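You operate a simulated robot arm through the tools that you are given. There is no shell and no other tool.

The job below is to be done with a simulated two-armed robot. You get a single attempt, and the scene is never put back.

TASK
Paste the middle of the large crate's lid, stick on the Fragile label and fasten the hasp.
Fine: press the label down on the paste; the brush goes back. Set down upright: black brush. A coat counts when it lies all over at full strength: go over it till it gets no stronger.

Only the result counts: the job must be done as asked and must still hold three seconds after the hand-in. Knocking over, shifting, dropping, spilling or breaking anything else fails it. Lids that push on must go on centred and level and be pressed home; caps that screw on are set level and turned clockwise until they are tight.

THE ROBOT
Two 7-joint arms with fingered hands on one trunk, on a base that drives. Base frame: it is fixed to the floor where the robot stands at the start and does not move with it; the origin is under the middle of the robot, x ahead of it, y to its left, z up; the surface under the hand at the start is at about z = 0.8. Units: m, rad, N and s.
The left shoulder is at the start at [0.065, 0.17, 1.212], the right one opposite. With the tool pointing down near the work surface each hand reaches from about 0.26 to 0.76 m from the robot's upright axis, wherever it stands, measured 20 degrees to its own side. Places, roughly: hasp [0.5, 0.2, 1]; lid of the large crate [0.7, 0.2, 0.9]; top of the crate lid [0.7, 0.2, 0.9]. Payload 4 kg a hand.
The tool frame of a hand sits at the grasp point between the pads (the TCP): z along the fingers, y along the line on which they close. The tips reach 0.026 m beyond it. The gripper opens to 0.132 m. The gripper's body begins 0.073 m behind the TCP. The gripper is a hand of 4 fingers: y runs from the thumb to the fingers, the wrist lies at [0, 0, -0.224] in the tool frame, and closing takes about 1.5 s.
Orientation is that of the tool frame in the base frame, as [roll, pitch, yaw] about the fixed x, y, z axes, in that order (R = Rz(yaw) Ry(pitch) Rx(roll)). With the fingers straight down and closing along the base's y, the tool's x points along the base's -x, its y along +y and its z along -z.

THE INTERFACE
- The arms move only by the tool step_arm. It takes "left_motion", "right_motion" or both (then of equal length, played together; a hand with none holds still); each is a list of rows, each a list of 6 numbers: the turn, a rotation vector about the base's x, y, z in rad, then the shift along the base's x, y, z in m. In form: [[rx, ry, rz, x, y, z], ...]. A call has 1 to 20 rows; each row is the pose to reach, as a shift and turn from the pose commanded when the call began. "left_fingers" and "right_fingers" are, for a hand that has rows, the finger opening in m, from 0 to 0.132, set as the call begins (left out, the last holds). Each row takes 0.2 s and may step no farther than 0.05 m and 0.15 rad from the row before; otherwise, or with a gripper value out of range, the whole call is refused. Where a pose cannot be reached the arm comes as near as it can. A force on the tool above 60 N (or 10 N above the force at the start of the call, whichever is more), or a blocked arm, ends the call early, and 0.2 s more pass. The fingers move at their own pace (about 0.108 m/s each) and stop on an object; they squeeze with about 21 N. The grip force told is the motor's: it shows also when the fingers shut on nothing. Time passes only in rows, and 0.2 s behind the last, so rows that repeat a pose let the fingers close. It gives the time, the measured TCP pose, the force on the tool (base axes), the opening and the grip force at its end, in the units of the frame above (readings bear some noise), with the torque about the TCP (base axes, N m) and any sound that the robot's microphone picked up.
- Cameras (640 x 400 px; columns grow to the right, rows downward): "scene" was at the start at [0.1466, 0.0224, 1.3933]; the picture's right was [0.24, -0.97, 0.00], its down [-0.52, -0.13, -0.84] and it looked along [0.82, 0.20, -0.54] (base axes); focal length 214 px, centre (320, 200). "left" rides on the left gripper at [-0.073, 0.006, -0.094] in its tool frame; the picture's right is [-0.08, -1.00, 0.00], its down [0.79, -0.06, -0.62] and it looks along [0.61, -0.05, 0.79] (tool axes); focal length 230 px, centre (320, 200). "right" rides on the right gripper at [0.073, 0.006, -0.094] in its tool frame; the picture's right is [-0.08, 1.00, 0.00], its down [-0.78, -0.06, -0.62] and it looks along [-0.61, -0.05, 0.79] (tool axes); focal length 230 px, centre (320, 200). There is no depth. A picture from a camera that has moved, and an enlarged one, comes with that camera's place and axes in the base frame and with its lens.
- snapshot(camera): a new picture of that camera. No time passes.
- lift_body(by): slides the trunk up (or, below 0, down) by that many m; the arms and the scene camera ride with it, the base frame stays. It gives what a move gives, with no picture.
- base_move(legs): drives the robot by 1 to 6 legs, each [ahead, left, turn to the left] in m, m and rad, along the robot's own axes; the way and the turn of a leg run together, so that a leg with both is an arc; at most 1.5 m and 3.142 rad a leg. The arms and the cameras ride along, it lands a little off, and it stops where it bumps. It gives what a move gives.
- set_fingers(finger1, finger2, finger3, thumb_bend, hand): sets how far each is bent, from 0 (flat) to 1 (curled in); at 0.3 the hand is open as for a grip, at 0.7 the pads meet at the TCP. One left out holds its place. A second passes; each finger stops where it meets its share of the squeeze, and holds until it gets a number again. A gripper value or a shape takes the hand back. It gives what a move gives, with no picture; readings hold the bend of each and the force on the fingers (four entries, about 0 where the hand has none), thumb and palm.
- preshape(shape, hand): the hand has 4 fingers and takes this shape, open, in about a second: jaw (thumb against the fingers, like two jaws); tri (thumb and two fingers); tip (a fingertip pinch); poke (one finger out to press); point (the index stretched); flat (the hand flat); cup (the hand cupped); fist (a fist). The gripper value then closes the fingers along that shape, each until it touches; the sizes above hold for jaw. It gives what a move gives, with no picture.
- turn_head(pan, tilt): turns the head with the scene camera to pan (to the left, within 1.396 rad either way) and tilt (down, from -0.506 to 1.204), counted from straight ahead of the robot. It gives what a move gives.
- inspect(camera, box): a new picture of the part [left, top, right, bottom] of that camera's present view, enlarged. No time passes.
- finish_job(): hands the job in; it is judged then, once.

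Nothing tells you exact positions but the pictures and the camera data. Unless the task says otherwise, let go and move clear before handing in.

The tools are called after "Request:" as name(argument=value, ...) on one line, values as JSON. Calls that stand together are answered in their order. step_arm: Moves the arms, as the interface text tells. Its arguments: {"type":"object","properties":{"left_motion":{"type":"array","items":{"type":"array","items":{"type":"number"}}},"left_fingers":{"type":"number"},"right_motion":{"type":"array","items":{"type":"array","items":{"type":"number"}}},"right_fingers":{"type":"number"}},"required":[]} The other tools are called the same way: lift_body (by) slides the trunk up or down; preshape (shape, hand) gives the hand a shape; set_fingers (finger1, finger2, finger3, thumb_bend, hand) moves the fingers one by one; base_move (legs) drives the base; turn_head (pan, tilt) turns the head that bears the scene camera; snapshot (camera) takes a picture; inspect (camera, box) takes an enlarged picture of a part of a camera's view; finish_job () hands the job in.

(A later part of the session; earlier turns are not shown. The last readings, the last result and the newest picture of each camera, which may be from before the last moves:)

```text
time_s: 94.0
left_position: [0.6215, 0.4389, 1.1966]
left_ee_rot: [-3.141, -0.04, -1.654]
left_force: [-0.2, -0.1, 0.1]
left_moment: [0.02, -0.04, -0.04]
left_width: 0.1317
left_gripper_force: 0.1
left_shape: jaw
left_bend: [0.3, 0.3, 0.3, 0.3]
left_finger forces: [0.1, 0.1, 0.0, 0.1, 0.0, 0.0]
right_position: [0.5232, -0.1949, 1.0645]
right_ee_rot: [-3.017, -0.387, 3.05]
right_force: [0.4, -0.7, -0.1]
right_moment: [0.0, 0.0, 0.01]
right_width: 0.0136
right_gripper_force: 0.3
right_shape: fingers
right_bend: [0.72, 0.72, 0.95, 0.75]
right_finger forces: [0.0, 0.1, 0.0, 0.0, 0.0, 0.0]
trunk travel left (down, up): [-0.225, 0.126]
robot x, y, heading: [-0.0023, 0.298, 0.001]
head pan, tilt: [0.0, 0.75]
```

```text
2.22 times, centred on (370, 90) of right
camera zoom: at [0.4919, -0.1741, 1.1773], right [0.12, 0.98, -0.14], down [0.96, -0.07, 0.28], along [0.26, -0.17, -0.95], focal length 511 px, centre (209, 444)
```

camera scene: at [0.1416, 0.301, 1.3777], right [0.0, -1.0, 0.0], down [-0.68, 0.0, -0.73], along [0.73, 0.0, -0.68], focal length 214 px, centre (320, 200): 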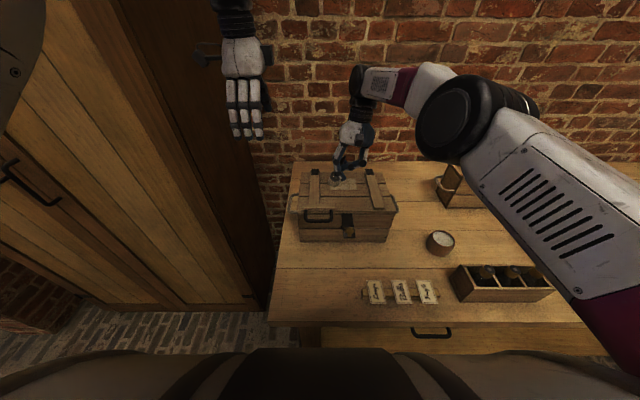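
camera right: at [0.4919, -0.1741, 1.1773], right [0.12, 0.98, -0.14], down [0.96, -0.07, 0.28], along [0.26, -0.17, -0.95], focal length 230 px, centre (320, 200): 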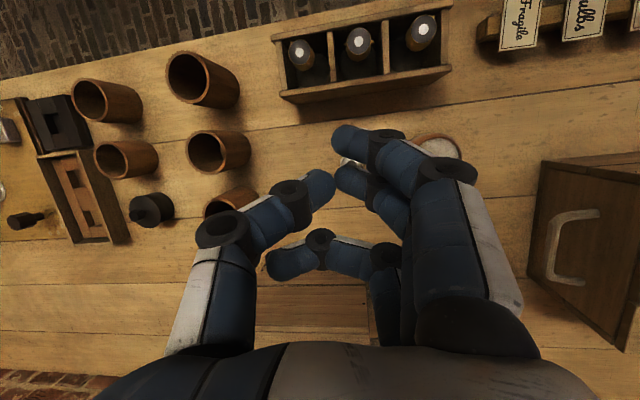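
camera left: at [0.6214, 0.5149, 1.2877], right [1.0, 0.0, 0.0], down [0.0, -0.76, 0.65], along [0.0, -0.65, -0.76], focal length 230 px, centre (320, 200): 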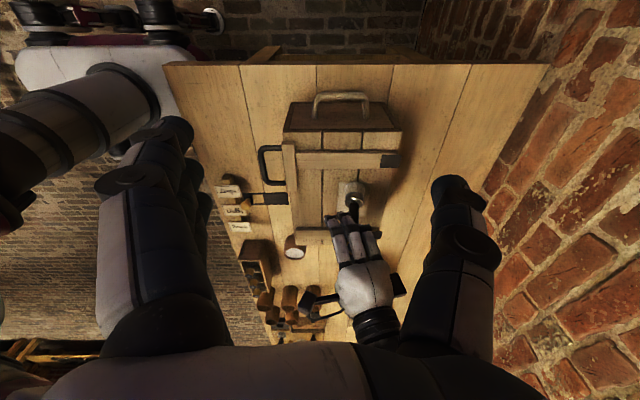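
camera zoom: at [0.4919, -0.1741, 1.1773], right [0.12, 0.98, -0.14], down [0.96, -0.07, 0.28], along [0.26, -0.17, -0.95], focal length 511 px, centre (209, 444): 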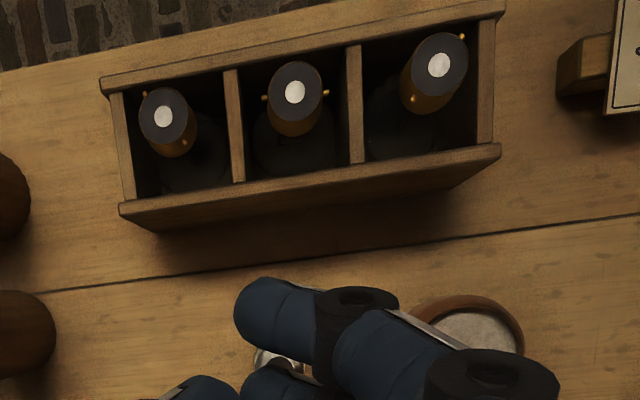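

The bottles stand too high for a low slanted approach, so I'll repeat the straight-down grasp, which held well through the first dip, but stroke only along the closing direction. I reset the hand to jaw shape and straighten it above the brush.

Request:
preshape(hand="right", shape="jaw")

Request:
step_arm(right_motion=[[0.026, -0.098, 0.017, 0.003, 0.003, 0.0], [0.053, -0.196, 0.033, 0.006, 0.006, 0.0], [0.079, -0.294, 0.05, 0.01, 0.009, 0.0], [0.1053, -0.392, 0.0663, 0.013, 0.011, 0.0], [0.1053, -0.392, 0.0663, 0.013, 0.011, 0.0]], right_fingers=0.07)

Request:
snapshot(camera="right")

Request:
inspect(camera="right", box=[260, 80, 420, 200])

```text
time_s: 94.9
left_position: [0.6204, 0.4395, 1.195]
left_ee_rot: [3.141, -0.042, -1.652]
left_force: [0.3, 0.6, 0.1]
left_moment: [-0.02, -0.03, 0.02]
left_width: 0.1318
left_gripper_force: 0.1
left_shape: jaw
left_bend: [0.3, 0.3, 0.3, 0.3]
left_finger forces: [0.0, 0.0, 0.0, 0.0, 0.1, 0.1]
right_position: [0.5227, -0.1959, 1.0629]
right_ee_rot: [-3.019, -0.388, 3.052]
right_force: [-0.1, 0.5, 0.4]
right_moment: [0.02, -0.01, 0.02]
right_width: 0.1318
right_gripper_force: 0.1
right_shape: jaw
right_bend: [0.3, 0.3, 0.3, 0.3]
right_finger forces: [0.0, 0.1, 0.0, 0.0, 0.1, 0.1]
trunk travel left (down, up): [-0.225, 0.126]
robot x, y, heading: [-0.0023, 0.3007, 0.002]
head pan, tilt: [0.0, 0.75]
```

```text
time_s: 96.1
left_position: [0.623, 0.4386, 1.194]
left_ee_rot: [-3.141, -0.042, -1.652]
left_force: [-0.2, 0.3, -0.1]
left_moment: [-0.02, -0.03, -0.01]
left_width: 0.1319
left_gripper_force: 0.0
left_shape: jaw
left_bend: [0.3, 0.3, 0.3, 0.3]
left_finger forces: [0.0, 0.0, 0.0, 0.0, 0.0, 0.1]
right_position: [0.5357, -0.1837, 1.064]
right_ee_rot: [3.141, 0.002, 3.14]
right_force: [-0.1, -0.1, -0.7]
right_moment: [-0.02, -0.02, 0.0]
right_width: 0.0706
right_gripper_force: 0.1
right_shape: jaw
right_bend: [0.72, 0.72, 0.72, 0.7]
right_finger forces: [0.1, 0.0, 0.0, 0.1, 0.0, 0.0]
trunk travel left (down, up): [-0.225, 0.126]
robot x, y, heading: [-0.0057, 0.297, 0.001]
head pan, tilt: [0.0, 0.75]
```

```text
taken
camera right: at [0.4633, -0.1773, 1.1581], right [0.08, 1.0, 0.0], down [0.78, -0.06, 0.62], along [0.62, -0.05, -0.79], focal length 230 px, centre (320, 200)
```

right: 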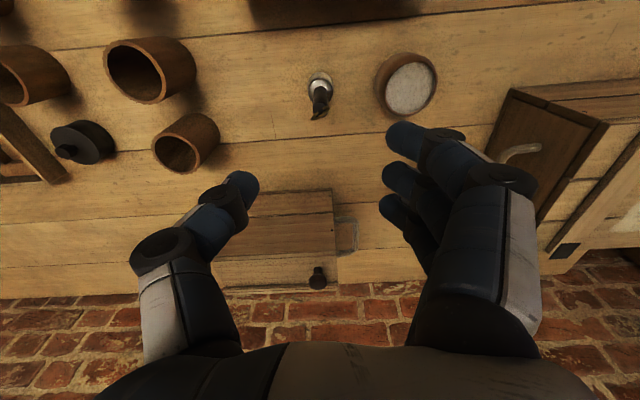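

```text
3.33 times, centred on (340, 140) of right
camera zoom: at [0.4633, -0.1773, 1.1581], right [0.08, 1.0, 0.0], down [0.78, -0.06, 0.62], along [0.62, -0.05, -0.79], focal length 767 px, centre (253, 400)
```

zoom: 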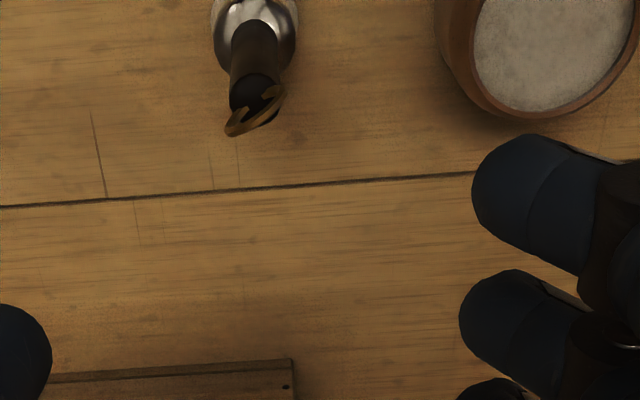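

The brush lies on the tool axis again. I descend with a narrow opening and grip.

Request:
step_arm(right_motion=[[0, 0, 0, 0.0, 0.0005, -0.04], [0, 0, 0, 0.0, 0.0005, -0.08], [0, 0, 0, 0.0, 0.0005, -0.12], [0, 0, 0, 0.0, 0.0005, -0.155], [0, 0, 0, 0.0, 0.0005, -0.183], [0, 0, 0, 0.0, 0.0005, -0.183]], right_fingers=0.052)

Request:
inspect(camera="right", box=[240, 80, 440, 260])

```text
time_s: 97.5
left_position: [0.6209, 0.4385, 1.1949]
left_ee_rot: [-3.14, -0.042, -1.652]
left_force: [-0.7, -0.4, -0.3]
left_moment: [-0.01, 0.0, 0.02]
left_width: 0.1318
left_gripper_force: 0.1
left_shape: jaw
left_bend: [0.3, 0.3, 0.3, 0.3]
left_finger forces: [0.0, 0.0, 0.0, 0.0, 0.0, 0.0]
right_position: [0.5362, -0.1815, 0.881]
right_ee_rot: [3.141, 0.002, -3.141]
right_force: [0.2, 0.5, -0.5]
right_moment: [-0.01, -0.03, 0.02]
right_width: 0.0528
right_gripper_force: 0.1
right_shape: jaw
right_bend: [0.73, 0.73, 0.73, 0.7]
right_finger forces: [0.0, 0.1, 0.0, 0.0, 0.1, 0.1]
trunk travel left (down, up): [-0.225, 0.126]
robot x, y, heading: [-0.0047, 0.3018, -0.001]
head pan, tilt: [0.0, 0.75]
```

```text
2.22 times, centred on (340, 170) of right
camera zoom: at [0.4631, -0.1764, 0.9745], right [0.08, 1.0, 0.0], down [0.78, -0.06, 0.62], along [0.62, -0.05, -0.79], focal length 511 px, centre (276, 267)
```

zoom: 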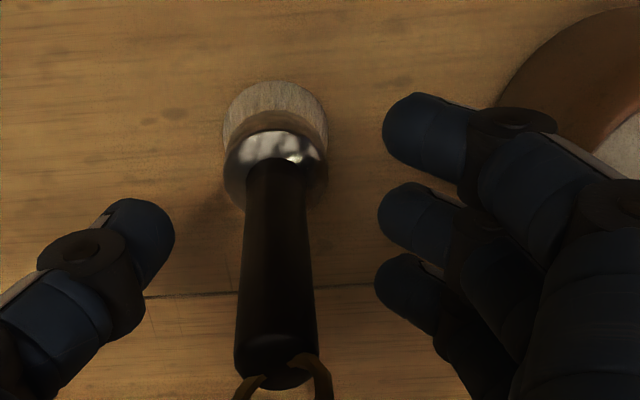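

Request:
step_arm(right_motion=[[0, 0, 0, 0, 0, 0], [0, 0, 0, 0, 0, 0], [0, 0, 0, 0, 0, 0], [0, 0, 0, 0, 0, 0], [0, 0, 0, 0, 0, 0], [0, 0, 0, 0, 0, 0], [0, 0, 0, 0, 0, 0]], right_fingers=0.0)

Request:
step_arm(right_motion=[[0, 0, 0, 0, 0, 0.015], [0, 0, 0, 0, 0, 0.04], [0, 0, 0, 0, 0, 0.07], [0, 0, 0, 0, 0, 0.1], [0, 0, 0, 0, 0, 0.1]])

Request:
inspect(camera="right", box=[240, 80, 440, 260])

Request:
inspect(camera="scene", box=[456, 170, 552, 240])

Request:
inspect(camera="left", box=[250, 240, 346, 320])

```text
time_s: 99.1
left_position: [0.6198, 0.4386, 1.1958]
left_ee_rot: [-3.14, -0.041, -1.652]
left_force: [0.0, 0.7, -1.0]
left_moment: [0.01, 0.03, -0.01]
left_width: 0.1319
left_gripper_force: 0.0
left_shape: jaw
left_bend: [0.3, 0.3, 0.3, 0.3]
left_finger forces: [0.0, 0.0, 0.0, 0.1, 0.0, 0.0]
right_position: [0.5365, -0.1825, 0.882]
right_ee_rot: [3.139, -0.001, 3.141]
right_force: [0.2, 0.9, 3.8]
right_moment: [0.1, -0.01, -0.02]
right_width: 0.0003
right_gripper_force: 21.0
right_shape: jaw
right_bend: [0.67, 0.7, 0.67, 0.71]
right_finger forces: [0.0, 13.0, 0.2, 0.0, 12.2, 0.1]
trunk travel left (down, up): [-0.225, 0.126]
robot x, y, heading: [0.004, 0.3009, 0.007]
head pan, tilt: [0.0, 0.75]
```

```text
time_s: 100.3
left_position: [0.6201, 0.4388, 1.1963]
left_ee_rot: [-3.139, -0.039, -1.653]
left_force: [-0.3, 0.2, 0.0]
left_moment: [0.03, 0.0, 0.01]
left_width: 0.1318
left_gripper_force: 0.0
left_shape: jaw
left_bend: [0.3, 0.3, 0.3, 0.3]
left_finger forces: [0.0, 0.1, 0.1, 0.0, 0.0, 0.0]
right_position: [0.5363, -0.1829, 0.9803]
right_ee_rot: [3.14, 0.0, 3.141]
right_force: [0.2, 0.5, -0.9]
right_moment: [0.0, 0.01, 0.01]
right_width: 0.0
right_gripper_force: 20.6
right_shape: jaw
right_bend: [0.67, 0.69, 0.67, 0.71]
right_finger forces: [0.0, 12.1, 0.0, 0.0, 10.9, 0.0]
trunk travel left (down, up): [-0.225, 0.126]
robot x, y, heading: [0.0038, 0.2968, 0.001]
head pan, tilt: [0.0, 0.75]
```

```text
2.22 times, centred on (340, 170) of right
camera zoom: at [0.4636, -0.1771, 1.0746], right [0.08, 1.0, 0.0], down [0.79, -0.06, 0.62], along [0.61, -0.05, -0.79], focal length 511 px, centre (276, 267)
```

zoom: 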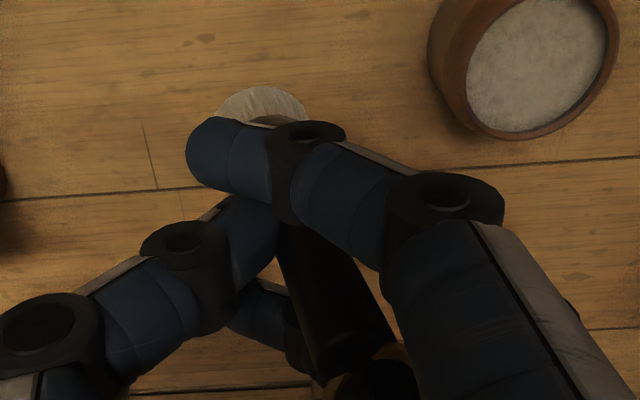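

```text
5.71 times, centred on (504, 205) of scene
camera zoom: at [0.1427, 0.3006, 1.3774], right [0.0, -1.0, 0.0], down [-0.68, 0.0, -0.73], along [0.73, 0.0, -0.68], focal length 1226 px, centre (-731, 171)
```

zoom: 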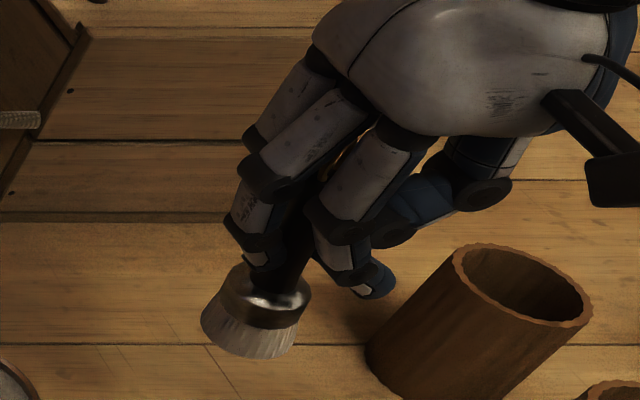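

```text
5.00 times, centred on (298, 280) of left
camera zoom: at [0.6221, 0.5149, 1.2871], right [1.0, 0.0, 0.0], down [0.0, -0.76, 0.65], along [0.0, -0.65, -0.76], focal length 1150 px, centre (430, -200)
```

zoom: 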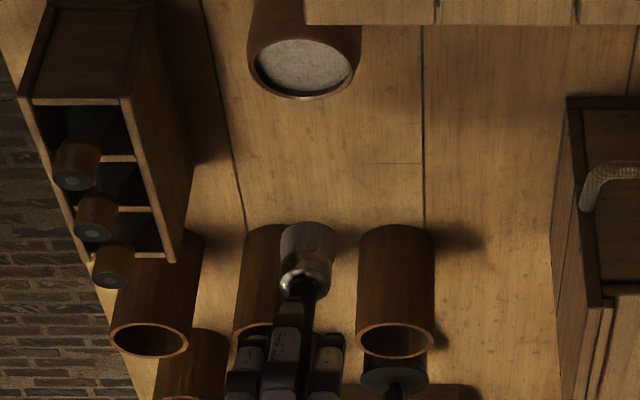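

Same lean as the first time, top toward +y. I apply the same hand tilt of about +0.30 rad about x and check.

Request:
step_arm(right_motion=[[0.1, 0, 0, 0, 0, 0.02], [0.2, 0, 0, 0, 0, 0.03], [0.3, 0, 0, 0, 0, 0.04], [0.3, 0, 0, 0, 0, 0.04]])

Request:
inspect(camera="right", box=[240, 80, 440, 300])

Request:
inspect(camera="scene", box=[456, 150, 552, 230])

Request:
inspect(camera="left", box=[250, 250, 346, 330])

```text
time_s: 101.3
left_position: [0.6211, 0.4384, 1.1949]
left_ee_rot: [-3.141, -0.041, -1.652]
left_force: [-0.4, 0.0, 1.0]
left_moment: [-0.02, -0.01, 0.03]
left_width: 0.1317
left_gripper_force: 0.1
left_shape: jaw
left_bend: [0.3, 0.3, 0.3, 0.3]
left_finger forces: [0.0, 0.0, 0.0, 0.0, 0.0, 0.0]
right_position: [0.5358, -0.1824, 1.0214]
right_ee_rot: [2.839, 0.001, 3.142]
right_force: [-0.4, 0.9, -1.2]
right_moment: [-0.02, 0.05, 0.02]
right_width: 0.0001
right_gripper_force: 20.7
right_shape: jaw
right_bend: [0.67, 0.69, 0.67, 0.71]
right_finger forces: [0.1, 12.1, 0.0, 0.0, 11.1, 0.0]
trunk travel left (down, up): [-0.225, 0.126]
robot x, y, heading: [-0.0016, 0.3001, -0.001]
head pan, tilt: [0.0, 0.75]
```

```text
1.82 times, centred on (340, 190) of right
camera zoom: at [0.4635, -0.2051, 1.1125], right [0.08, 0.95, 0.3], down [0.79, -0.24, 0.57], along [0.61, 0.19, -0.77], focal length 418 px, centre (284, 218)
```

zoom: 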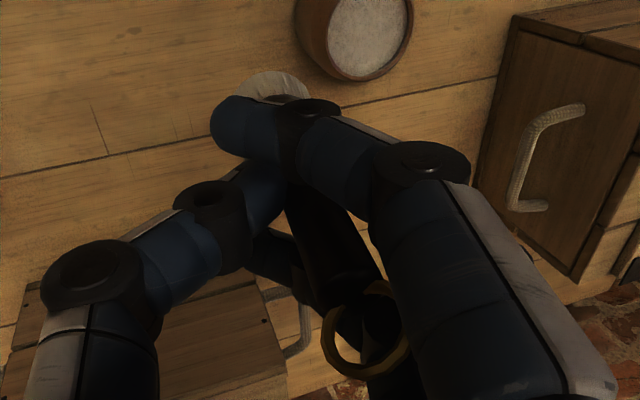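

```text
5.00 times, centred on (504, 190) of scene
camera zoom: at [0.1424, 0.3013, 1.3775], right [0.0, -1.0, 0.0], down [-0.68, 0.0, -0.73], along [0.73, 0.0, -0.68], focal length 1072 px, centre (-600, 250)
```

zoom: 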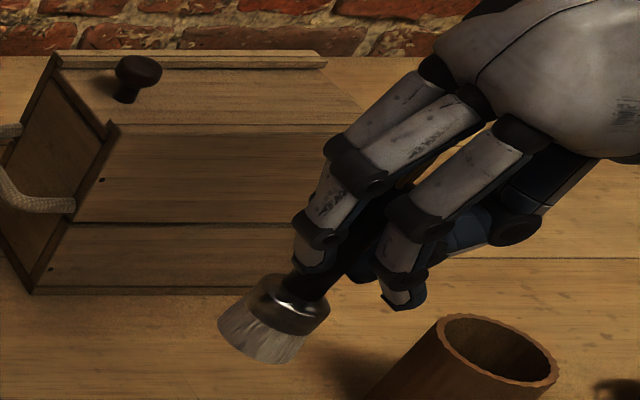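

```text
5.00 times, centred on (298, 290) of left
camera zoom: at [0.6218, 0.5155, 1.2873], right [1.0, 0.0, 0.0], down [0.0, -0.76, 0.65], along [0.0, -0.65, -0.76], focal length 1150 px, centre (430, -250)
```

zoom: 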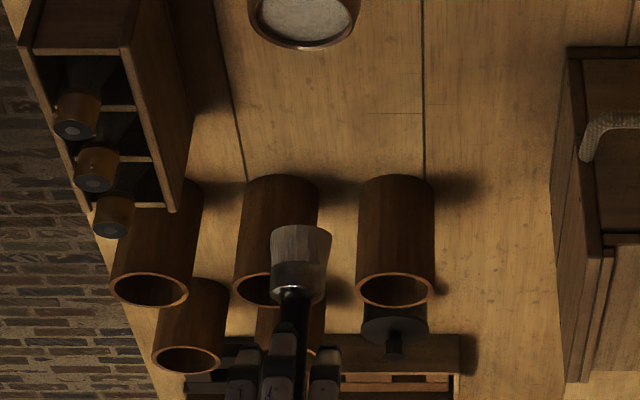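

The brush is upright, and this view shows the bristles carry paste. I dip again: over the pot centre, then down.

Request:
step_arm(right_motion=[[0, 0, 0, -0.002, 0.035, 0], [0, 0, 0, -0.004, 0.07, 0], [0, 0, 0, -0.005, 0.099, 0], [0, 0, 0, -0.005, 0.099, -0.03], [0, 0, 0, -0.005, 0.099, -0.06], [0, 0, 0, -0.005, 0.099, -0.082], [0, 0, 0, -0.005, 0.099, -0.09], [0, 0, 0, -0.005, 0.099, -0.09]])

Request:
inspect(camera="scene", box=[420, 195, 484, 255])

Request:
inspect(camera="left", box=[260, 220, 336, 290])

```text
time_s: 103.1
left_position: [0.6212, 0.4382, 1.1957]
left_ee_rot: [-3.141, -0.039, -1.653]
left_force: [0.8, 1.2, 0.3]
left_moment: [-0.01, 0.02, 0.01]
left_width: 0.1319
left_gripper_force: 0.1
left_shape: jaw
left_bend: [0.3, 0.3, 0.3, 0.3]
left_finger forces: [0.1, 0.1, 0.0, 0.0, 0.0, 0.0]
right_position: [0.5312, -0.085, 0.9321]
right_ee_rot: [2.839, 0.0, 3.14]
right_force: [0.2, -0.3, -0.5]
right_moment: [-0.04, -0.05, -0.01]
right_width: 0.0
right_gripper_force: 21.3
right_shape: jaw
right_bend: [0.67, 0.69, 0.67, 0.71]
right_finger forces: [0.0, 12.1, 0.0, 0.0, 11.1, 0.1]
trunk travel left (down, up): [-0.225, 0.126]
robot x, y, heading: [-0.0021, 0.3023, 0.002]
head pan, tilt: [0.0, 0.75]
```

```text
6.67 times, centred on (452, 225) of scene
camera zoom: at [0.1423, 0.3008, 1.3775], right [0.0, -1.0, 0.0], down [-0.68, 0.0, -0.73], along [0.73, 0.0, -0.68], focal length 1430 px, centre (-560, 33)
```

zoom: 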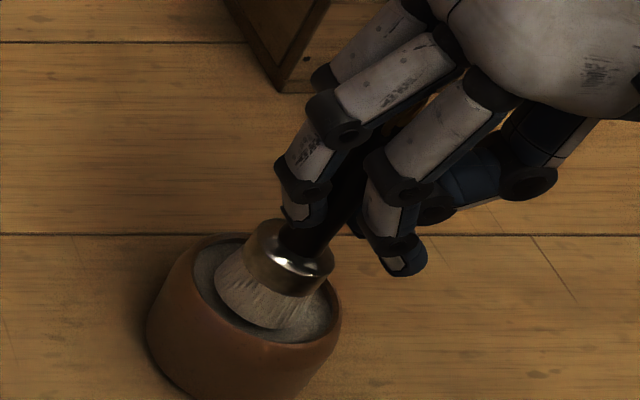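

```text
5.71 times, centred on (298, 255) of left
camera zoom: at [0.6217, 0.515, 1.2875], right [1.0, 0.0, 0.0], down [0.0, -0.76, 0.65], along [0.0, -0.65, -0.76], focal length 1315 px, centre (446, -114)
```

zoom: 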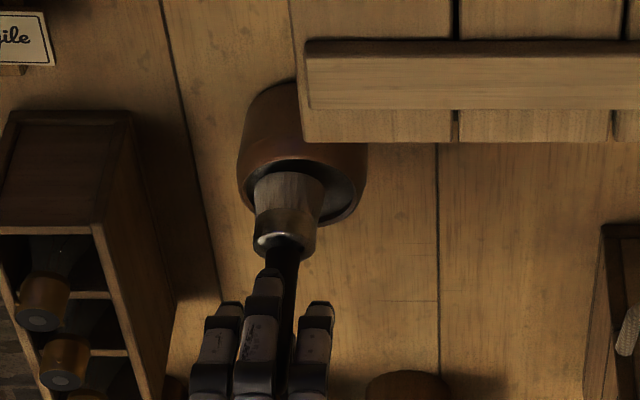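

Request:
step_arm(right_motion=[[0, 0, 0, 0.004, 0.001, -0.003], [0, 0, 0, 0.004, 0.001, -0.006], [0, 0, 0, 0.004, 0.001, -0.008], [0, 0, 0, 0.004, 0.001, -0.0095], [0, 0, 0, 0.004, 0.001, -0.0095]])

Request:
inspect(camera="scene", box=[420, 195, 484, 255])

```text
time_s: 104.3
left_position: [0.6181, 0.4408, 1.1985]
left_ee_rot: [-3.137, -0.041, -1.653]
left_force: [-0.1, -0.1, 0.6]
left_moment: [0.0, 0.03, 0.0]
left_width: 0.1318
left_gripper_force: 0.0
left_shape: jaw
left_bend: [0.3, 0.3, 0.3, 0.3]
left_finger forces: [0.1, 0.0, 0.1, 0.0, 0.0, 0.0]
right_position: [0.5342, -0.0822, 0.9261]
right_ee_rot: [2.842, 0.009, 3.142]
right_force: [-1.7, -7.2, 43.0]
right_moment: [-0.64, -0.13, 0.01]
right_width: 0.0029
right_gripper_force: 20.7
right_shape: jaw
right_bend: [0.67, 0.71, 0.67, 0.74]
right_finger forces: [0.0, 34.2, 0.0, 0.1, 27.0, 0.0]
trunk travel left (down, up): [-0.225, 0.126]
robot x, y, heading: [-0.0025, 0.3005, 0.0]
head pan, tilt: [0.0, 0.75]
```

```text
6.67 times, centred on (452, 225) of scene
camera zoom: at [0.1384, 0.3025, 1.3783], right [0.0, -1.0, 0.0], down [-0.68, 0.0, -0.73], along [0.73, 0.0, -0.68], focal length 1430 px, centre (-560, 33)
```

zoom: 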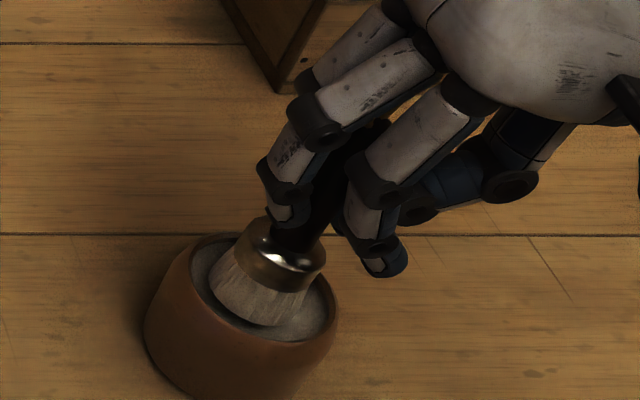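

A firm 43 N press; I lift off straight away and check the brush and pot.

Request:
step_arm(right_motion=[[0, 0, 0, 0, 0, 0.008], [0, 0, 0, 0, 0, 0.02], [0, 0, 0, 0, 0, 0.05], [0, 0, 0, 0, 0, 0.09], [0, 0, 0, 0, 0, 0.13], [0, 0, 0, 0, 0, 0.15], [0, 0, 0, 0, 0, 0.15]])

Request:
inspect(camera="scene", box=[432, 140, 528, 220])

Request:
inspect(camera="scene", box=[400, 210, 496, 270])

Request:
inspect(camera="right", box=[240, 80, 440, 300])

Request:
inspect(camera="left", box=[250, 240, 346, 320])

```text
time_s: 105.9
left_position: [0.6209, 0.4387, 1.1957]
left_ee_rot: [-3.141, -0.04, -1.652]
left_force: [0.3, -0.1, -0.4]
left_moment: [0.02, 0.0, -0.02]
left_width: 0.1318
left_gripper_force: 0.0
left_shape: jaw
left_bend: [0.3, 0.3, 0.3, 0.3]
left_finger forces: [0.1, 0.0, 0.0, 0.0, 0.0, 0.0]
right_position: [0.5331, -0.083, 1.0719]
right_ee_rot: [2.84, 0.001, 3.141]
right_force: [-0.2, -0.8, -1.3]
right_moment: [0.0, 0.01, -0.03]
right_width: 0.0
right_gripper_force: 21.1
right_shape: jaw
right_bend: [0.67, 0.69, 0.67, 0.72]
right_finger forces: [0.0, 12.6, 0.0, 0.1, 10.9, 0.0]
trunk travel left (down, up): [-0.225, 0.126]
robot x, y, heading: [-0.002, 0.3007, 0.001]
head pan, tilt: [0.0, 0.75]
```

```text
5.00 times, centred on (480, 180) of scene
camera zoom: at [0.1424, 0.3008, 1.3775], right [0.0, -1.0, 0.0], down [-0.68, 0.0, -0.73], along [0.73, 0.0, -0.68], focal length 1072 px, centre (-480, 300)
```

zoom: 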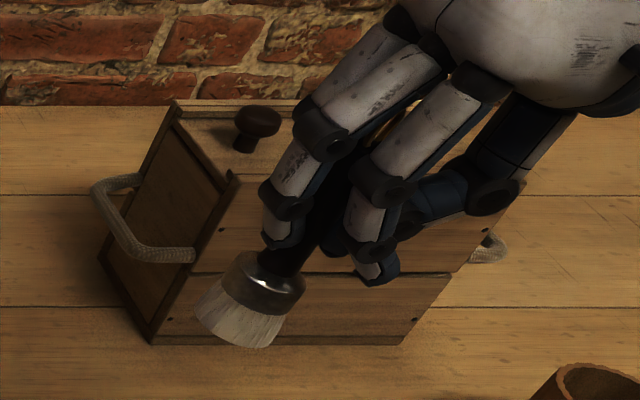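

```text
6.67 times, centred on (448, 240) of scene
camera zoom: at [0.1424, 0.3008, 1.3775], right [0.0, -1.0, 0.0], down [-0.68, 0.0, -0.73], along [0.73, 0.0, -0.68], focal length 1430 px, centre (-533, -67)
```

zoom: 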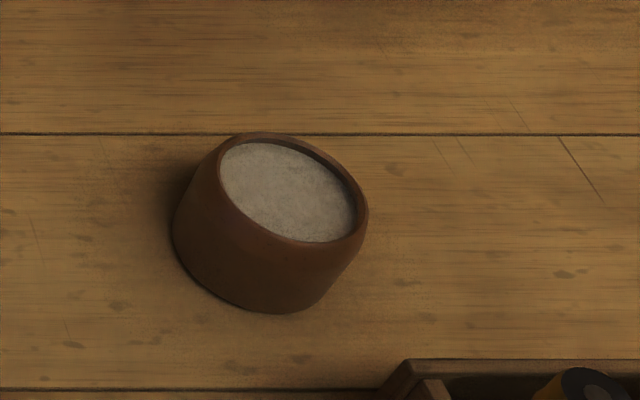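

```text
1.82 times, centred on (340, 190) of right
camera zoom: at [0.4614, -0.105, 1.1631], right [0.08, 0.95, 0.3], down [0.79, -0.24, 0.57], along [0.61, 0.19, -0.77], focal length 418 px, centre (284, 218)
```

zoom: 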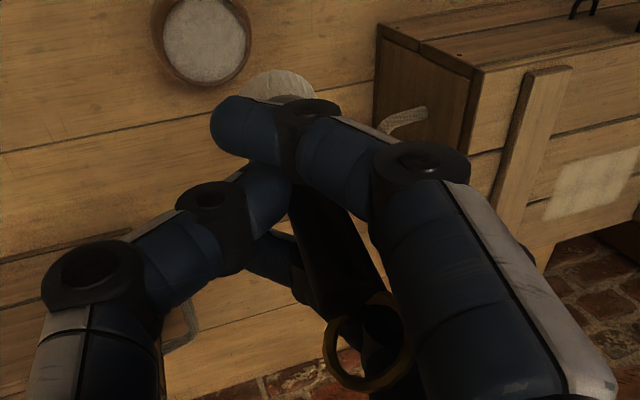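

```text
5.00 times, centred on (298, 280) of left
camera zoom: at [0.6218, 0.515, 1.2873], right [1.0, 0.0, 0.0], down [0.0, -0.76, 0.65], along [0.0, -0.65, -0.76], focal length 1150 px, centre (430, -200)
```

zoom: 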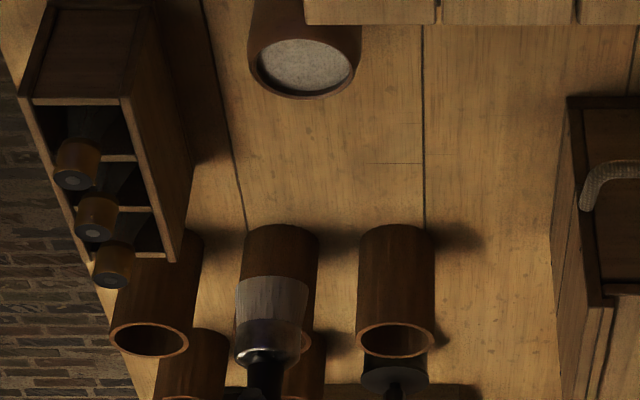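

The bristles are now clearly white. The brush leans about 0.1 rad toward −y, so I trim the hand tilt and carry it above the coat.

Request:
step_arm(right_motion=[[-0.01, 0, 0, 0.018, 0.035, 0.005], [-0.03, 0, 0, 0.037, 0.07, 0.005], [-0.05, 0, 0, 0.056, 0.105, 0.005], [-0.07, 0, 0, 0.075, 0.14, 0.005], [-0.08, 0, 0, 0.094, 0.175, 0.005], [-0.09, 0, 0, 0.113, 0.21, 0.005], [-0.1, 0, 0, 0.132, 0.245, 0], [-0.1, 0, 0, 0.151, 0.275, -0.01], [-0.1, 0, 0, 0.151, 0.275, -0.03], [-0.1, 0, 0, 0.151, 0.275, -0.03]])

Request:
inspect(camera="scene", box=[312, 140, 392, 200])

Request:
inspect(camera="left", box=[310, 160, 406, 250])

```text
time_s: 108.1
left_position: [0.621, 0.4387, 1.1961]
left_ee_rot: [-3.142, -0.043, -1.653]
left_force: [0.0, 0.2, -0.2]
left_moment: [-0.01, 0.01, -0.03]
left_width: 0.132
left_gripper_force: 0.0
left_shape: jaw
left_bend: [0.3, 0.3, 0.3, 0.3]
left_finger forces: [0.0, 0.0, 0.1, 0.0, 0.0, 0.0]
right_position: [0.6863, 0.194, 1.0418]
right_ee_rot: [2.941, 0.0, -3.14]
right_force: [0.4, 0.1, -1.1]
right_moment: [-0.04, 0.01, 0.01]
right_width: 0.0
right_gripper_force: 20.7
right_shape: jaw
right_bend: [0.67, 0.69, 0.67, 0.72]
right_finger forces: [0.0, 12.1, 0.0, 0.0, 10.8, 0.0]
trunk travel left (down, up): [-0.225, 0.126]
robot x, y, heading: [0.0002, 0.3016, 0.006]
head pan, tilt: [0.0, 0.75]
```

```text
6.67 times, centred on (352, 170) of scene
camera zoom: at [0.1424, 0.3013, 1.3775], right [0.0, -1.0, 0.0], down [-0.68, 0.0, -0.73], along [0.73, 0.0, -0.68], focal length 1430 px, centre (107, 400)
```

zoom: 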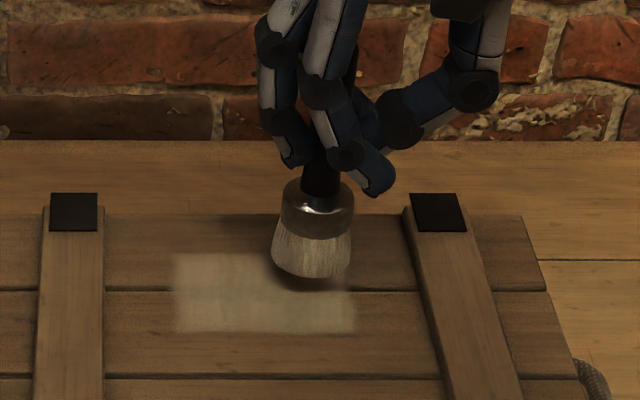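

```text
4.44 times, centred on (358, 205) of left
camera zoom: at [0.6218, 0.5155, 1.2874], right [1.0, 0.0, 0.0], down [0.0, -0.76, 0.65], along [0.0, -0.65, -0.76], focal length 1022 px, centre (151, 178)
```

zoom: 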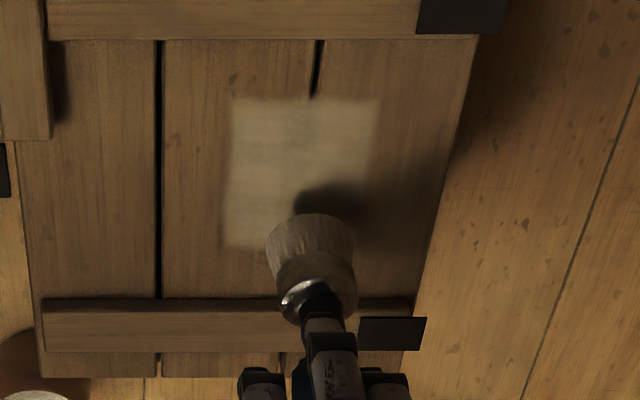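

I have a clear top view from the left camera now. I lower lightly and stroke only along y at the middle line first.

Request:
step_arm(right_motion=[[0, 0, 0, 0.001, -0.006, -0.012], [0, 0, 0, 0.001, -0.006, -0.0225], [0, 0, 0, 0.001, 0.006, -0.0225], [0, 0, 0, 0.001, 0.018, -0.0225], [0, 0, 0, 0.001, 0.03, -0.0225], [0, 0, 0, 0.001, 0.042, -0.0225], [0, 0, 0, 0.001, 0.054, -0.0225], [0, 0, 0, 0.001, 0.042, -0.0225], [0, 0, 0, 0.001, 0.03, -0.0225]])

Request:
inspect(camera="left", box=[310, 150, 406, 240])

Request:
inspect(camera="scene", box=[312, 140, 392, 200])

```text
time_s: 110.1
left_position: [0.6201, 0.4391, 1.1955]
left_ee_rot: [-3.139, -0.043, -1.654]
left_force: [-0.9, -0.4, -0.1]
left_moment: [0.02, 0.0, 0.01]
left_width: 0.1318
left_gripper_force: 0.1
left_shape: jaw
left_bend: [0.3, 0.3, 0.3, 0.3]
left_finger forces: [0.0, 0.1, 0.0, 0.0, 0.1, 0.0]
right_position: [0.6859, 0.2222, 1.0204]
right_ee_rot: [2.941, 0.002, -3.14]
right_force: [-0.8, 3.0, 12.7]
right_moment: [0.29, 0.01, -0.01]
right_width: 0.0001
right_gripper_force: 21.1
right_shape: jaw
right_bend: [0.67, 0.7, 0.67, 0.73]
right_finger forces: [0.0, 16.4, 0.0, 0.0, 9.9, 0.0]
trunk travel left (down, up): [-0.225, 0.126]
robot x, y, heading: [0.001, 0.3022, 0.002]
head pan, tilt: [0.0, 0.75]
```

```text
4.44 times, centred on (358, 195) of left
camera zoom: at [0.6203, 0.5157, 1.2881], right [1.0, 0.0, 0.0], down [0.0, -0.76, 0.65], along [0.0, -0.65, -0.76], focal length 1022 px, centre (151, 222)
```

zoom: 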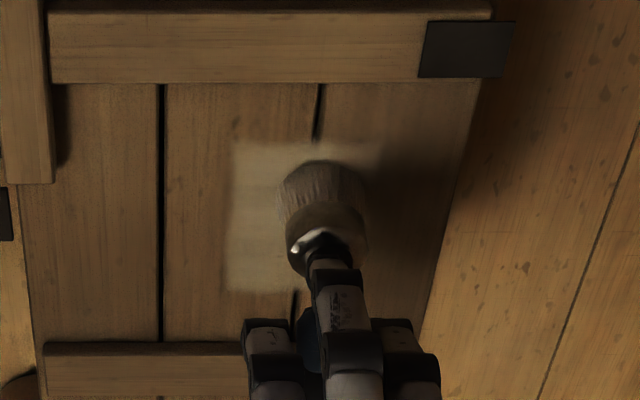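

```text
6.67 times, centred on (352, 170) of scene
camera zoom: at [0.1408, 0.3013, 1.3777], right [0.0, -1.0, 0.0], down [-0.68, 0.0, -0.73], along [0.73, 0.0, -0.68], focal length 1430 px, centre (107, 400)
```

zoom: 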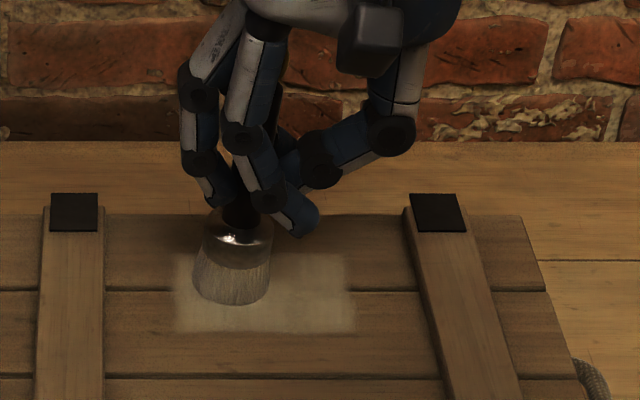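

Pressure is a little high at about 13 N, so I ease up 2 mm and continue with y-strokes on the back and front lines, lifting between lines.

Request:
step_arm(right_motion=[[0, 0, 0, 0, -0.012, 0.0015], [0, 0, 0, 0, -0.024, 0.0015], [0, 0, 0, 0, -0.036, 0.0015], [0, 0, 0, 0, -0.036, 0.012], [0, 0, 0, 0.016, -0.036, 0.012], [0, 0, 0, 0.016, -0.036, 0.0015], [0, 0, 0, 0.016, -0.021, 0.0015], [0, 0, 0, 0.016, -0.006, 0.0015], [0, 0, 0, 0.016, 0.009, 0.0015], [0, 0, 0, 0.016, 0.024, 0.0015], [0, 0, 0, 0.016, 0.009, 0.0015], [0, 0, 0, 0.016, -0.006, 0.0015], [0, 0, 0, 0.016, -0.021, 0.0015], [0, 0, 0, 0.016, -0.036, 0.0015], [0, 0, 0, 0.016, -0.036, 0.012], [0, 0, 0, -0.016, -0.036, 0.012], [0, 0, 0, -0.016, -0.036, 0.0015], [0, 0, 0, -0.016, -0.021, 0.0015], [0, 0, 0, -0.016, -0.006, 0.0015], [0, 0, 0, -0.016, 0.009, 0.0015]])

Request:
inspect(camera="left", box=[310, 150, 406, 240])

Request:
inspect(camera="scene", box=[312, 140, 392, 200])

```text
time_s: 114.3
left_position: [0.6209, 0.4399, 1.1961]
left_ee_rot: [-3.141, -0.042, -1.652]
left_force: [-0.3, -0.6, 0.0]
left_moment: [0.04, 0.04, 0.01]
left_width: 0.1318
left_gripper_force: 0.0
left_shape: jaw
left_bend: [0.3, 0.3, 0.3, 0.3]
left_finger forces: [0.0, 0.1, 0.0, 0.0, 0.0, 0.0]
right_position: [0.6692, 0.2322, 1.0208]
right_ee_rot: [2.942, 0.0, -3.141]
right_force: [0.1, -0.9, 3.2]
right_moment: [-0.15, 0.0, 0.0]
right_width: 0.0
right_gripper_force: 20.8
right_shape: jaw
right_bend: [0.67, 0.68, 0.67, 0.73]
right_finger forces: [0.0, 13.2, 0.0, 0.1, 13.3, 0.0]
trunk travel left (down, up): [-0.225, 0.126]
robot x, y, heading: [-0.0016, 0.2982, 0.006]
head pan, tilt: [0.0, 0.75]
```

```text
4.44 times, centred on (358, 195) of left
camera zoom: at [0.6214, 0.5155, 1.2876], right [1.0, 0.0, 0.0], down [0.0, -0.76, 0.65], along [0.0, -0.65, -0.76], focal length 1022 px, centre (151, 222)
```

zoom: 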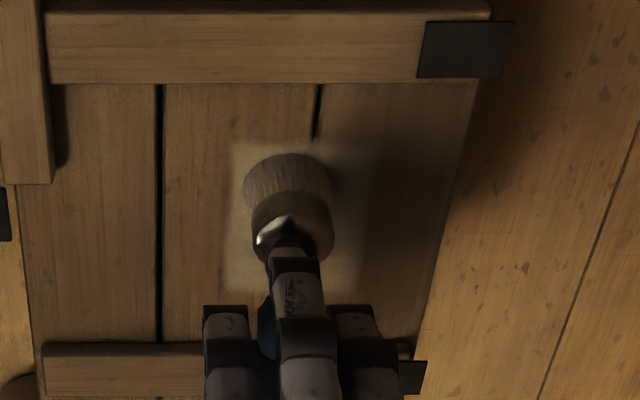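

```text
6.67 times, centred on (352, 170) of scene
camera zoom: at [0.1419, 0.3013, 1.3776], right [0.0, -1.0, 0.0], down [-0.68, 0.0, -0.73], along [0.73, 0.0, -0.68], focal length 1430 px, centre (107, 400)
```

zoom: 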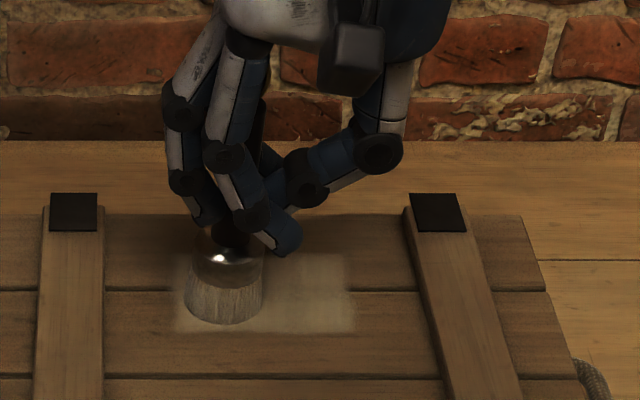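

The grip is steady with thumb and middle finger at about 13 N each. I finish the front line and sweep the middle once more, then lift away to inspect the coat.

Request:
step_arm(right_motion=[[0, 0, 0, 0, 0.015, 0], [0, 0, 0, 0, 0, 0], [0, 0, 0, 0, -0.015, 0], [0, 0, 0, 0, -0.03, 0], [0, 0, 0, 0, -0.045, 0], [0, 0, 0, 0, -0.045, 0.011], [0, 0, 0, 0.024, -0.045, 0.011], [0, 0, 0, 0.024, -0.045, 0], [0, 0, 0, 0.024, -0.03, 0], [0, 0, 0, 0.024, -0.015, 0], [0, 0, 0, 0.024, 0.0, 0], [0, 0, 0, 0.024, 0.018, 0], [0, 0, 0, 0.024, 0.018, 0.011], [0, 0, 0, 0.008, 0.018, 0.011], [0, 0, 0, 0.008, 0.018, 0], [0, 0, 0, 0.008, 0.0, 0], [0, 0, 0, 0.008, -0.018, 0], [0, 0, 0, 0.008, -0.036, 0], [0, 0, 0, 0.008, -0.05, 0], [0, 0, 0, 0.008, -0.05, 0.03]])

Request:
step_arm(right_motion=[[0, 0, 0, -0.01, -0.03, 0.02], [0, 0, 0, -0.03, -0.07, 0.02], [0, 0, 0, -0.05, -0.11, 0.02], [0, 0, 0, -0.07, -0.15, 0.02], [0, 0, 0, -0.09, -0.19, 0.02], [0, 0, 0, -0.1, -0.22, 0.02], [0, 0, 0, -0.1, -0.22, 0.02]])

Request:
inspect(camera="left", box=[320, 160, 384, 220])

Request:
inspect(camera="scene", box=[320, 165, 368, 195])

Request:
inspect(camera="scene", box=[400, 140, 496, 220])

Request:
snapshot(camera="right")

```text
time_s: 118.5
left_position: [0.6204, 0.4386, 1.1956]
left_ee_rot: [-3.139, -0.041, -1.652]
left_force: [0.4, -0.6, 1.1]
left_moment: [0.0, -0.01, 0.01]
left_width: 0.132
left_gripper_force: 0.1
left_shape: jaw
left_bend: [0.3, 0.3, 0.3, 0.3]
left_finger forces: [0.1, 0.0, 0.0, 0.1, 0.1, 0.1]
right_position: [0.677, 0.1799, 1.0511]
right_ee_rot: [2.941, 0.0, -3.14]
right_force: [-0.1, 0.4, -1.0]
right_moment: [-0.06, -0.01, -0.01]
right_width: 0.0001
right_gripper_force: 20.3
right_shape: jaw
right_bend: [0.67, 0.68, 0.67, 0.73]
right_finger forces: [0.0, 10.0, 1.4, 0.0, 10.5, 0.1]
trunk travel left (down, up): [-0.225, 0.126]
robot x, y, heading: [-0.0011, 0.2974, 0.0]
head pan, tilt: [0.0, 0.75]
```

```text
time_s: 120.1
left_position: [0.6211, 0.439, 1.1947]
left_ee_rot: [-3.139, -0.042, -1.654]
left_force: [0.2, 0.2, -0.5]
left_moment: [-0.02, -0.02, 0.02]
left_width: 0.1316
left_gripper_force: 0.1
left_shape: jaw
left_bend: [0.3, 0.3, 0.3, 0.3]
left_finger forces: [0.0, 0.0, 0.0, 0.1, 0.0, 0.0]
right_position: [0.579, -0.0384, 1.0718]
right_ee_rot: [2.941, -0.001, -3.138]
right_force: [-0.4, -0.3, -1.0]
right_moment: [-0.02, 0.02, 0.01]
right_width: 0.0
right_gripper_force: 21.0
right_shape: jaw
right_bend: [0.67, 0.68, 0.67, 0.73]
right_finger forces: [0.0, 9.3, 1.6, 0.0, 10.4, 0.1]
trunk travel left (down, up): [-0.225, 0.126]
robot x, y, heading: [-0.0007, 0.3001, 0.002]
head pan, tilt: [0.0, 0.75]
```

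```text
6.67 times, centred on (352, 190) of left
camera zoom: at [0.6219, 0.5156, 1.2872], right [1.0, 0.0, 0.0], down [0.0, -0.76, 0.65], along [0.0, -0.65, -0.76], focal length 1534 px, centre (107, 267)
```

zoom: 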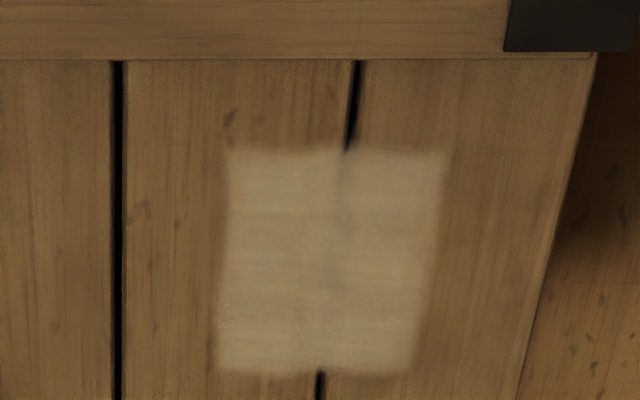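

```text
13.33 times, centred on (344, 180) of scene
camera zoom: at [0.1424, 0.3013, 1.3775], right [0.0, -1.0, 0.0], down [-0.68, 0.0, -0.73], along [0.73, 0.0, -0.68], focal length 2860 px, centre (0, 467)
```

zoom: 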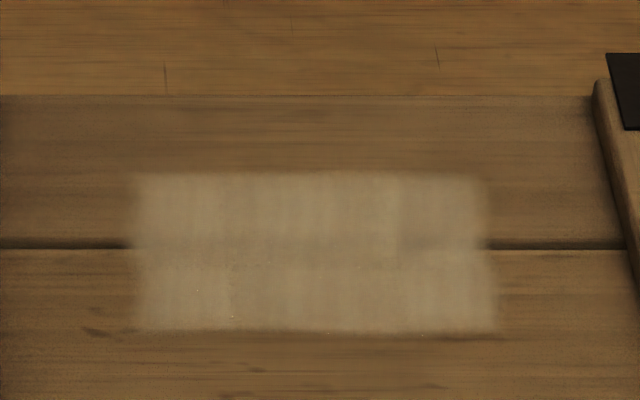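

```text
5.00 times, centred on (448, 180) of scene
camera zoom: at [0.1424, 0.3013, 1.3775], right [0.0, -1.0, 0.0], down [-0.68, 0.0, -0.73], along [0.73, 0.0, -0.68], focal length 1072 px, centre (-320, 300)
```

zoom: 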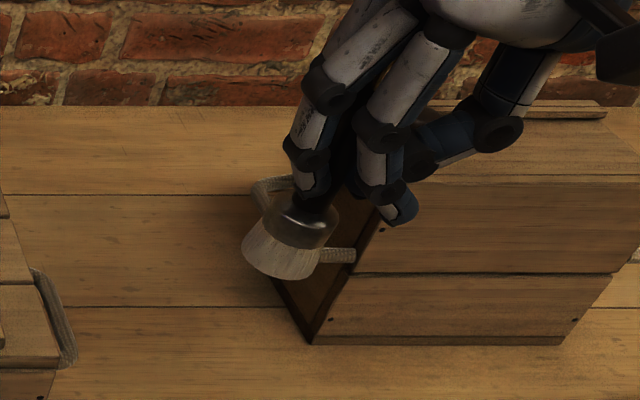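

```text
taken
camera right: at [0.505, -0.052, 1.1642], right [0.08, 0.98, 0.2], down [0.78, -0.18, 0.59], along [0.61, 0.11, -0.78], focal length 230 px, centre (320, 200)
```

right: 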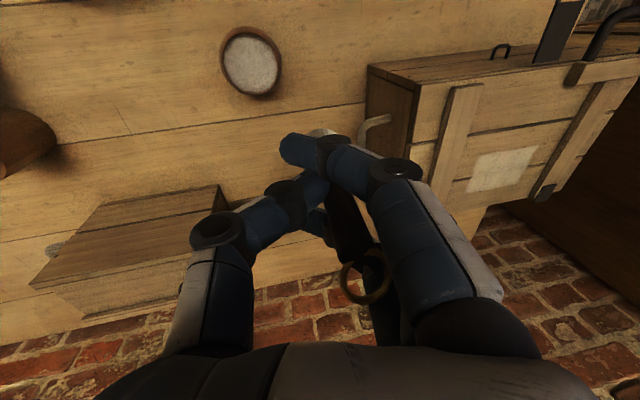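

The loaded pass made no visible change: the coat is even, hides the plank seam, and gets no stronger. Now I take the brush back above its home spot.

Request:
step_arm(right_motion=[[0, 0, 0, -0.01, -0.035, 0], [0, 0, 0, -0.022, -0.07, 0], [0, 0, 0, -0.036, -0.105, -0.01], [0, 0, 0, -0.051, -0.146, -0.03], [0, 0, 0, -0.051, -0.146, -0.06], [0, 0, 0, -0.051, -0.146, -0.08], [0, 0, 0, -0.051, -0.146, -0.08]])

Request:
inspect(camera="scene", box=[456, 165, 552, 245])

Request:
inspect(camera="left", box=[250, 240, 346, 320])

Request:
inspect(camera="right", box=[240, 80, 440, 300])

```text
time_s: 121.7
left_position: [0.6207, 0.4401, 1.1955]
left_ee_rot: [-3.14, -0.042, -1.654]
left_force: [-0.6, -0.6, 0.4]
left_moment: [0.0, 0.02, 0.03]
left_width: 0.1319
left_gripper_force: 0.0
left_shape: jaw
left_bend: [0.3, 0.3, 0.3, 0.3]
left_finger forces: [0.1, 0.1, 0.0, 0.0, 0.0, 0.0]
right_position: [0.5271, -0.1848, 0.9909]
right_ee_rot: [2.939, 0.0, 3.14]
right_force: [0.5, -0.3, -1.4]
right_moment: [-0.01, 0.0, 0.01]
right_width: 0.0003
right_gripper_force: 21.4
right_shape: jaw
right_bend: [0.67, 0.68, 0.67, 0.73]
right_finger forces: [0.0, 9.1, 2.8, 0.1, 8.8, 0.0]
trunk travel left (down, up): [-0.225, 0.126]
robot x, y, heading: [-0.0032, 0.3005, 0.003]
head pan, tilt: [0.0, 0.75]
```

```text
5.00 times, centred on (504, 205) of scene
camera zoom: at [0.1423, 0.3012, 1.3775], right [0.0, -1.0, 0.0], down [-0.68, 0.0, -0.73], along [0.73, 0.0, -0.68], focal length 1072 px, centre (-600, 175)
```

zoom: 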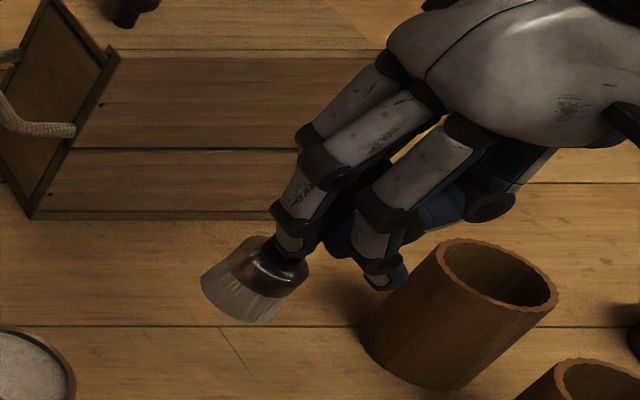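

```text
5.00 times, centred on (298, 280) of left
camera zoom: at [0.6217, 0.5154, 1.2874], right [1.0, 0.0, 0.0], down [0.0, -0.76, 0.65], along [0.0, -0.65, -0.76], focal length 1150 px, centre (430, -200)
```

zoom: 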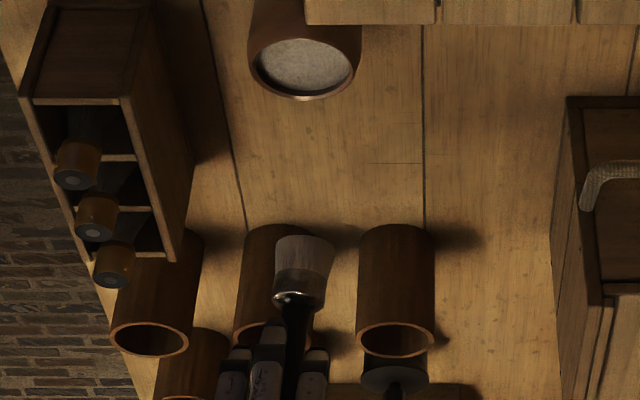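

```text
1.82 times, centred on (340, 190) of right
camera zoom: at [0.4541, -0.1979, 1.0836], right [0.08, 0.98, 0.2], down [0.78, -0.18, 0.59], along [0.61, 0.11, -0.78], focal length 418 px, centre (284, 218)
```

zoom: 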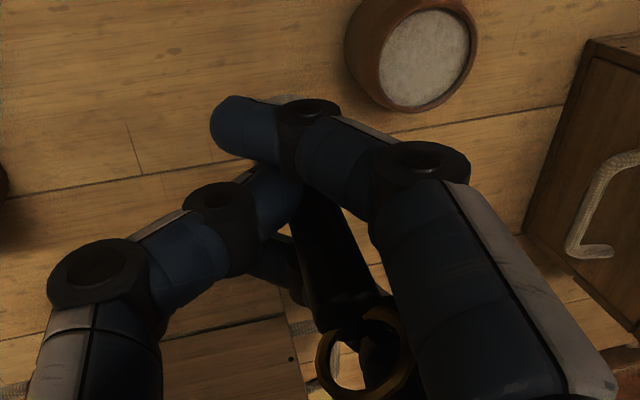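

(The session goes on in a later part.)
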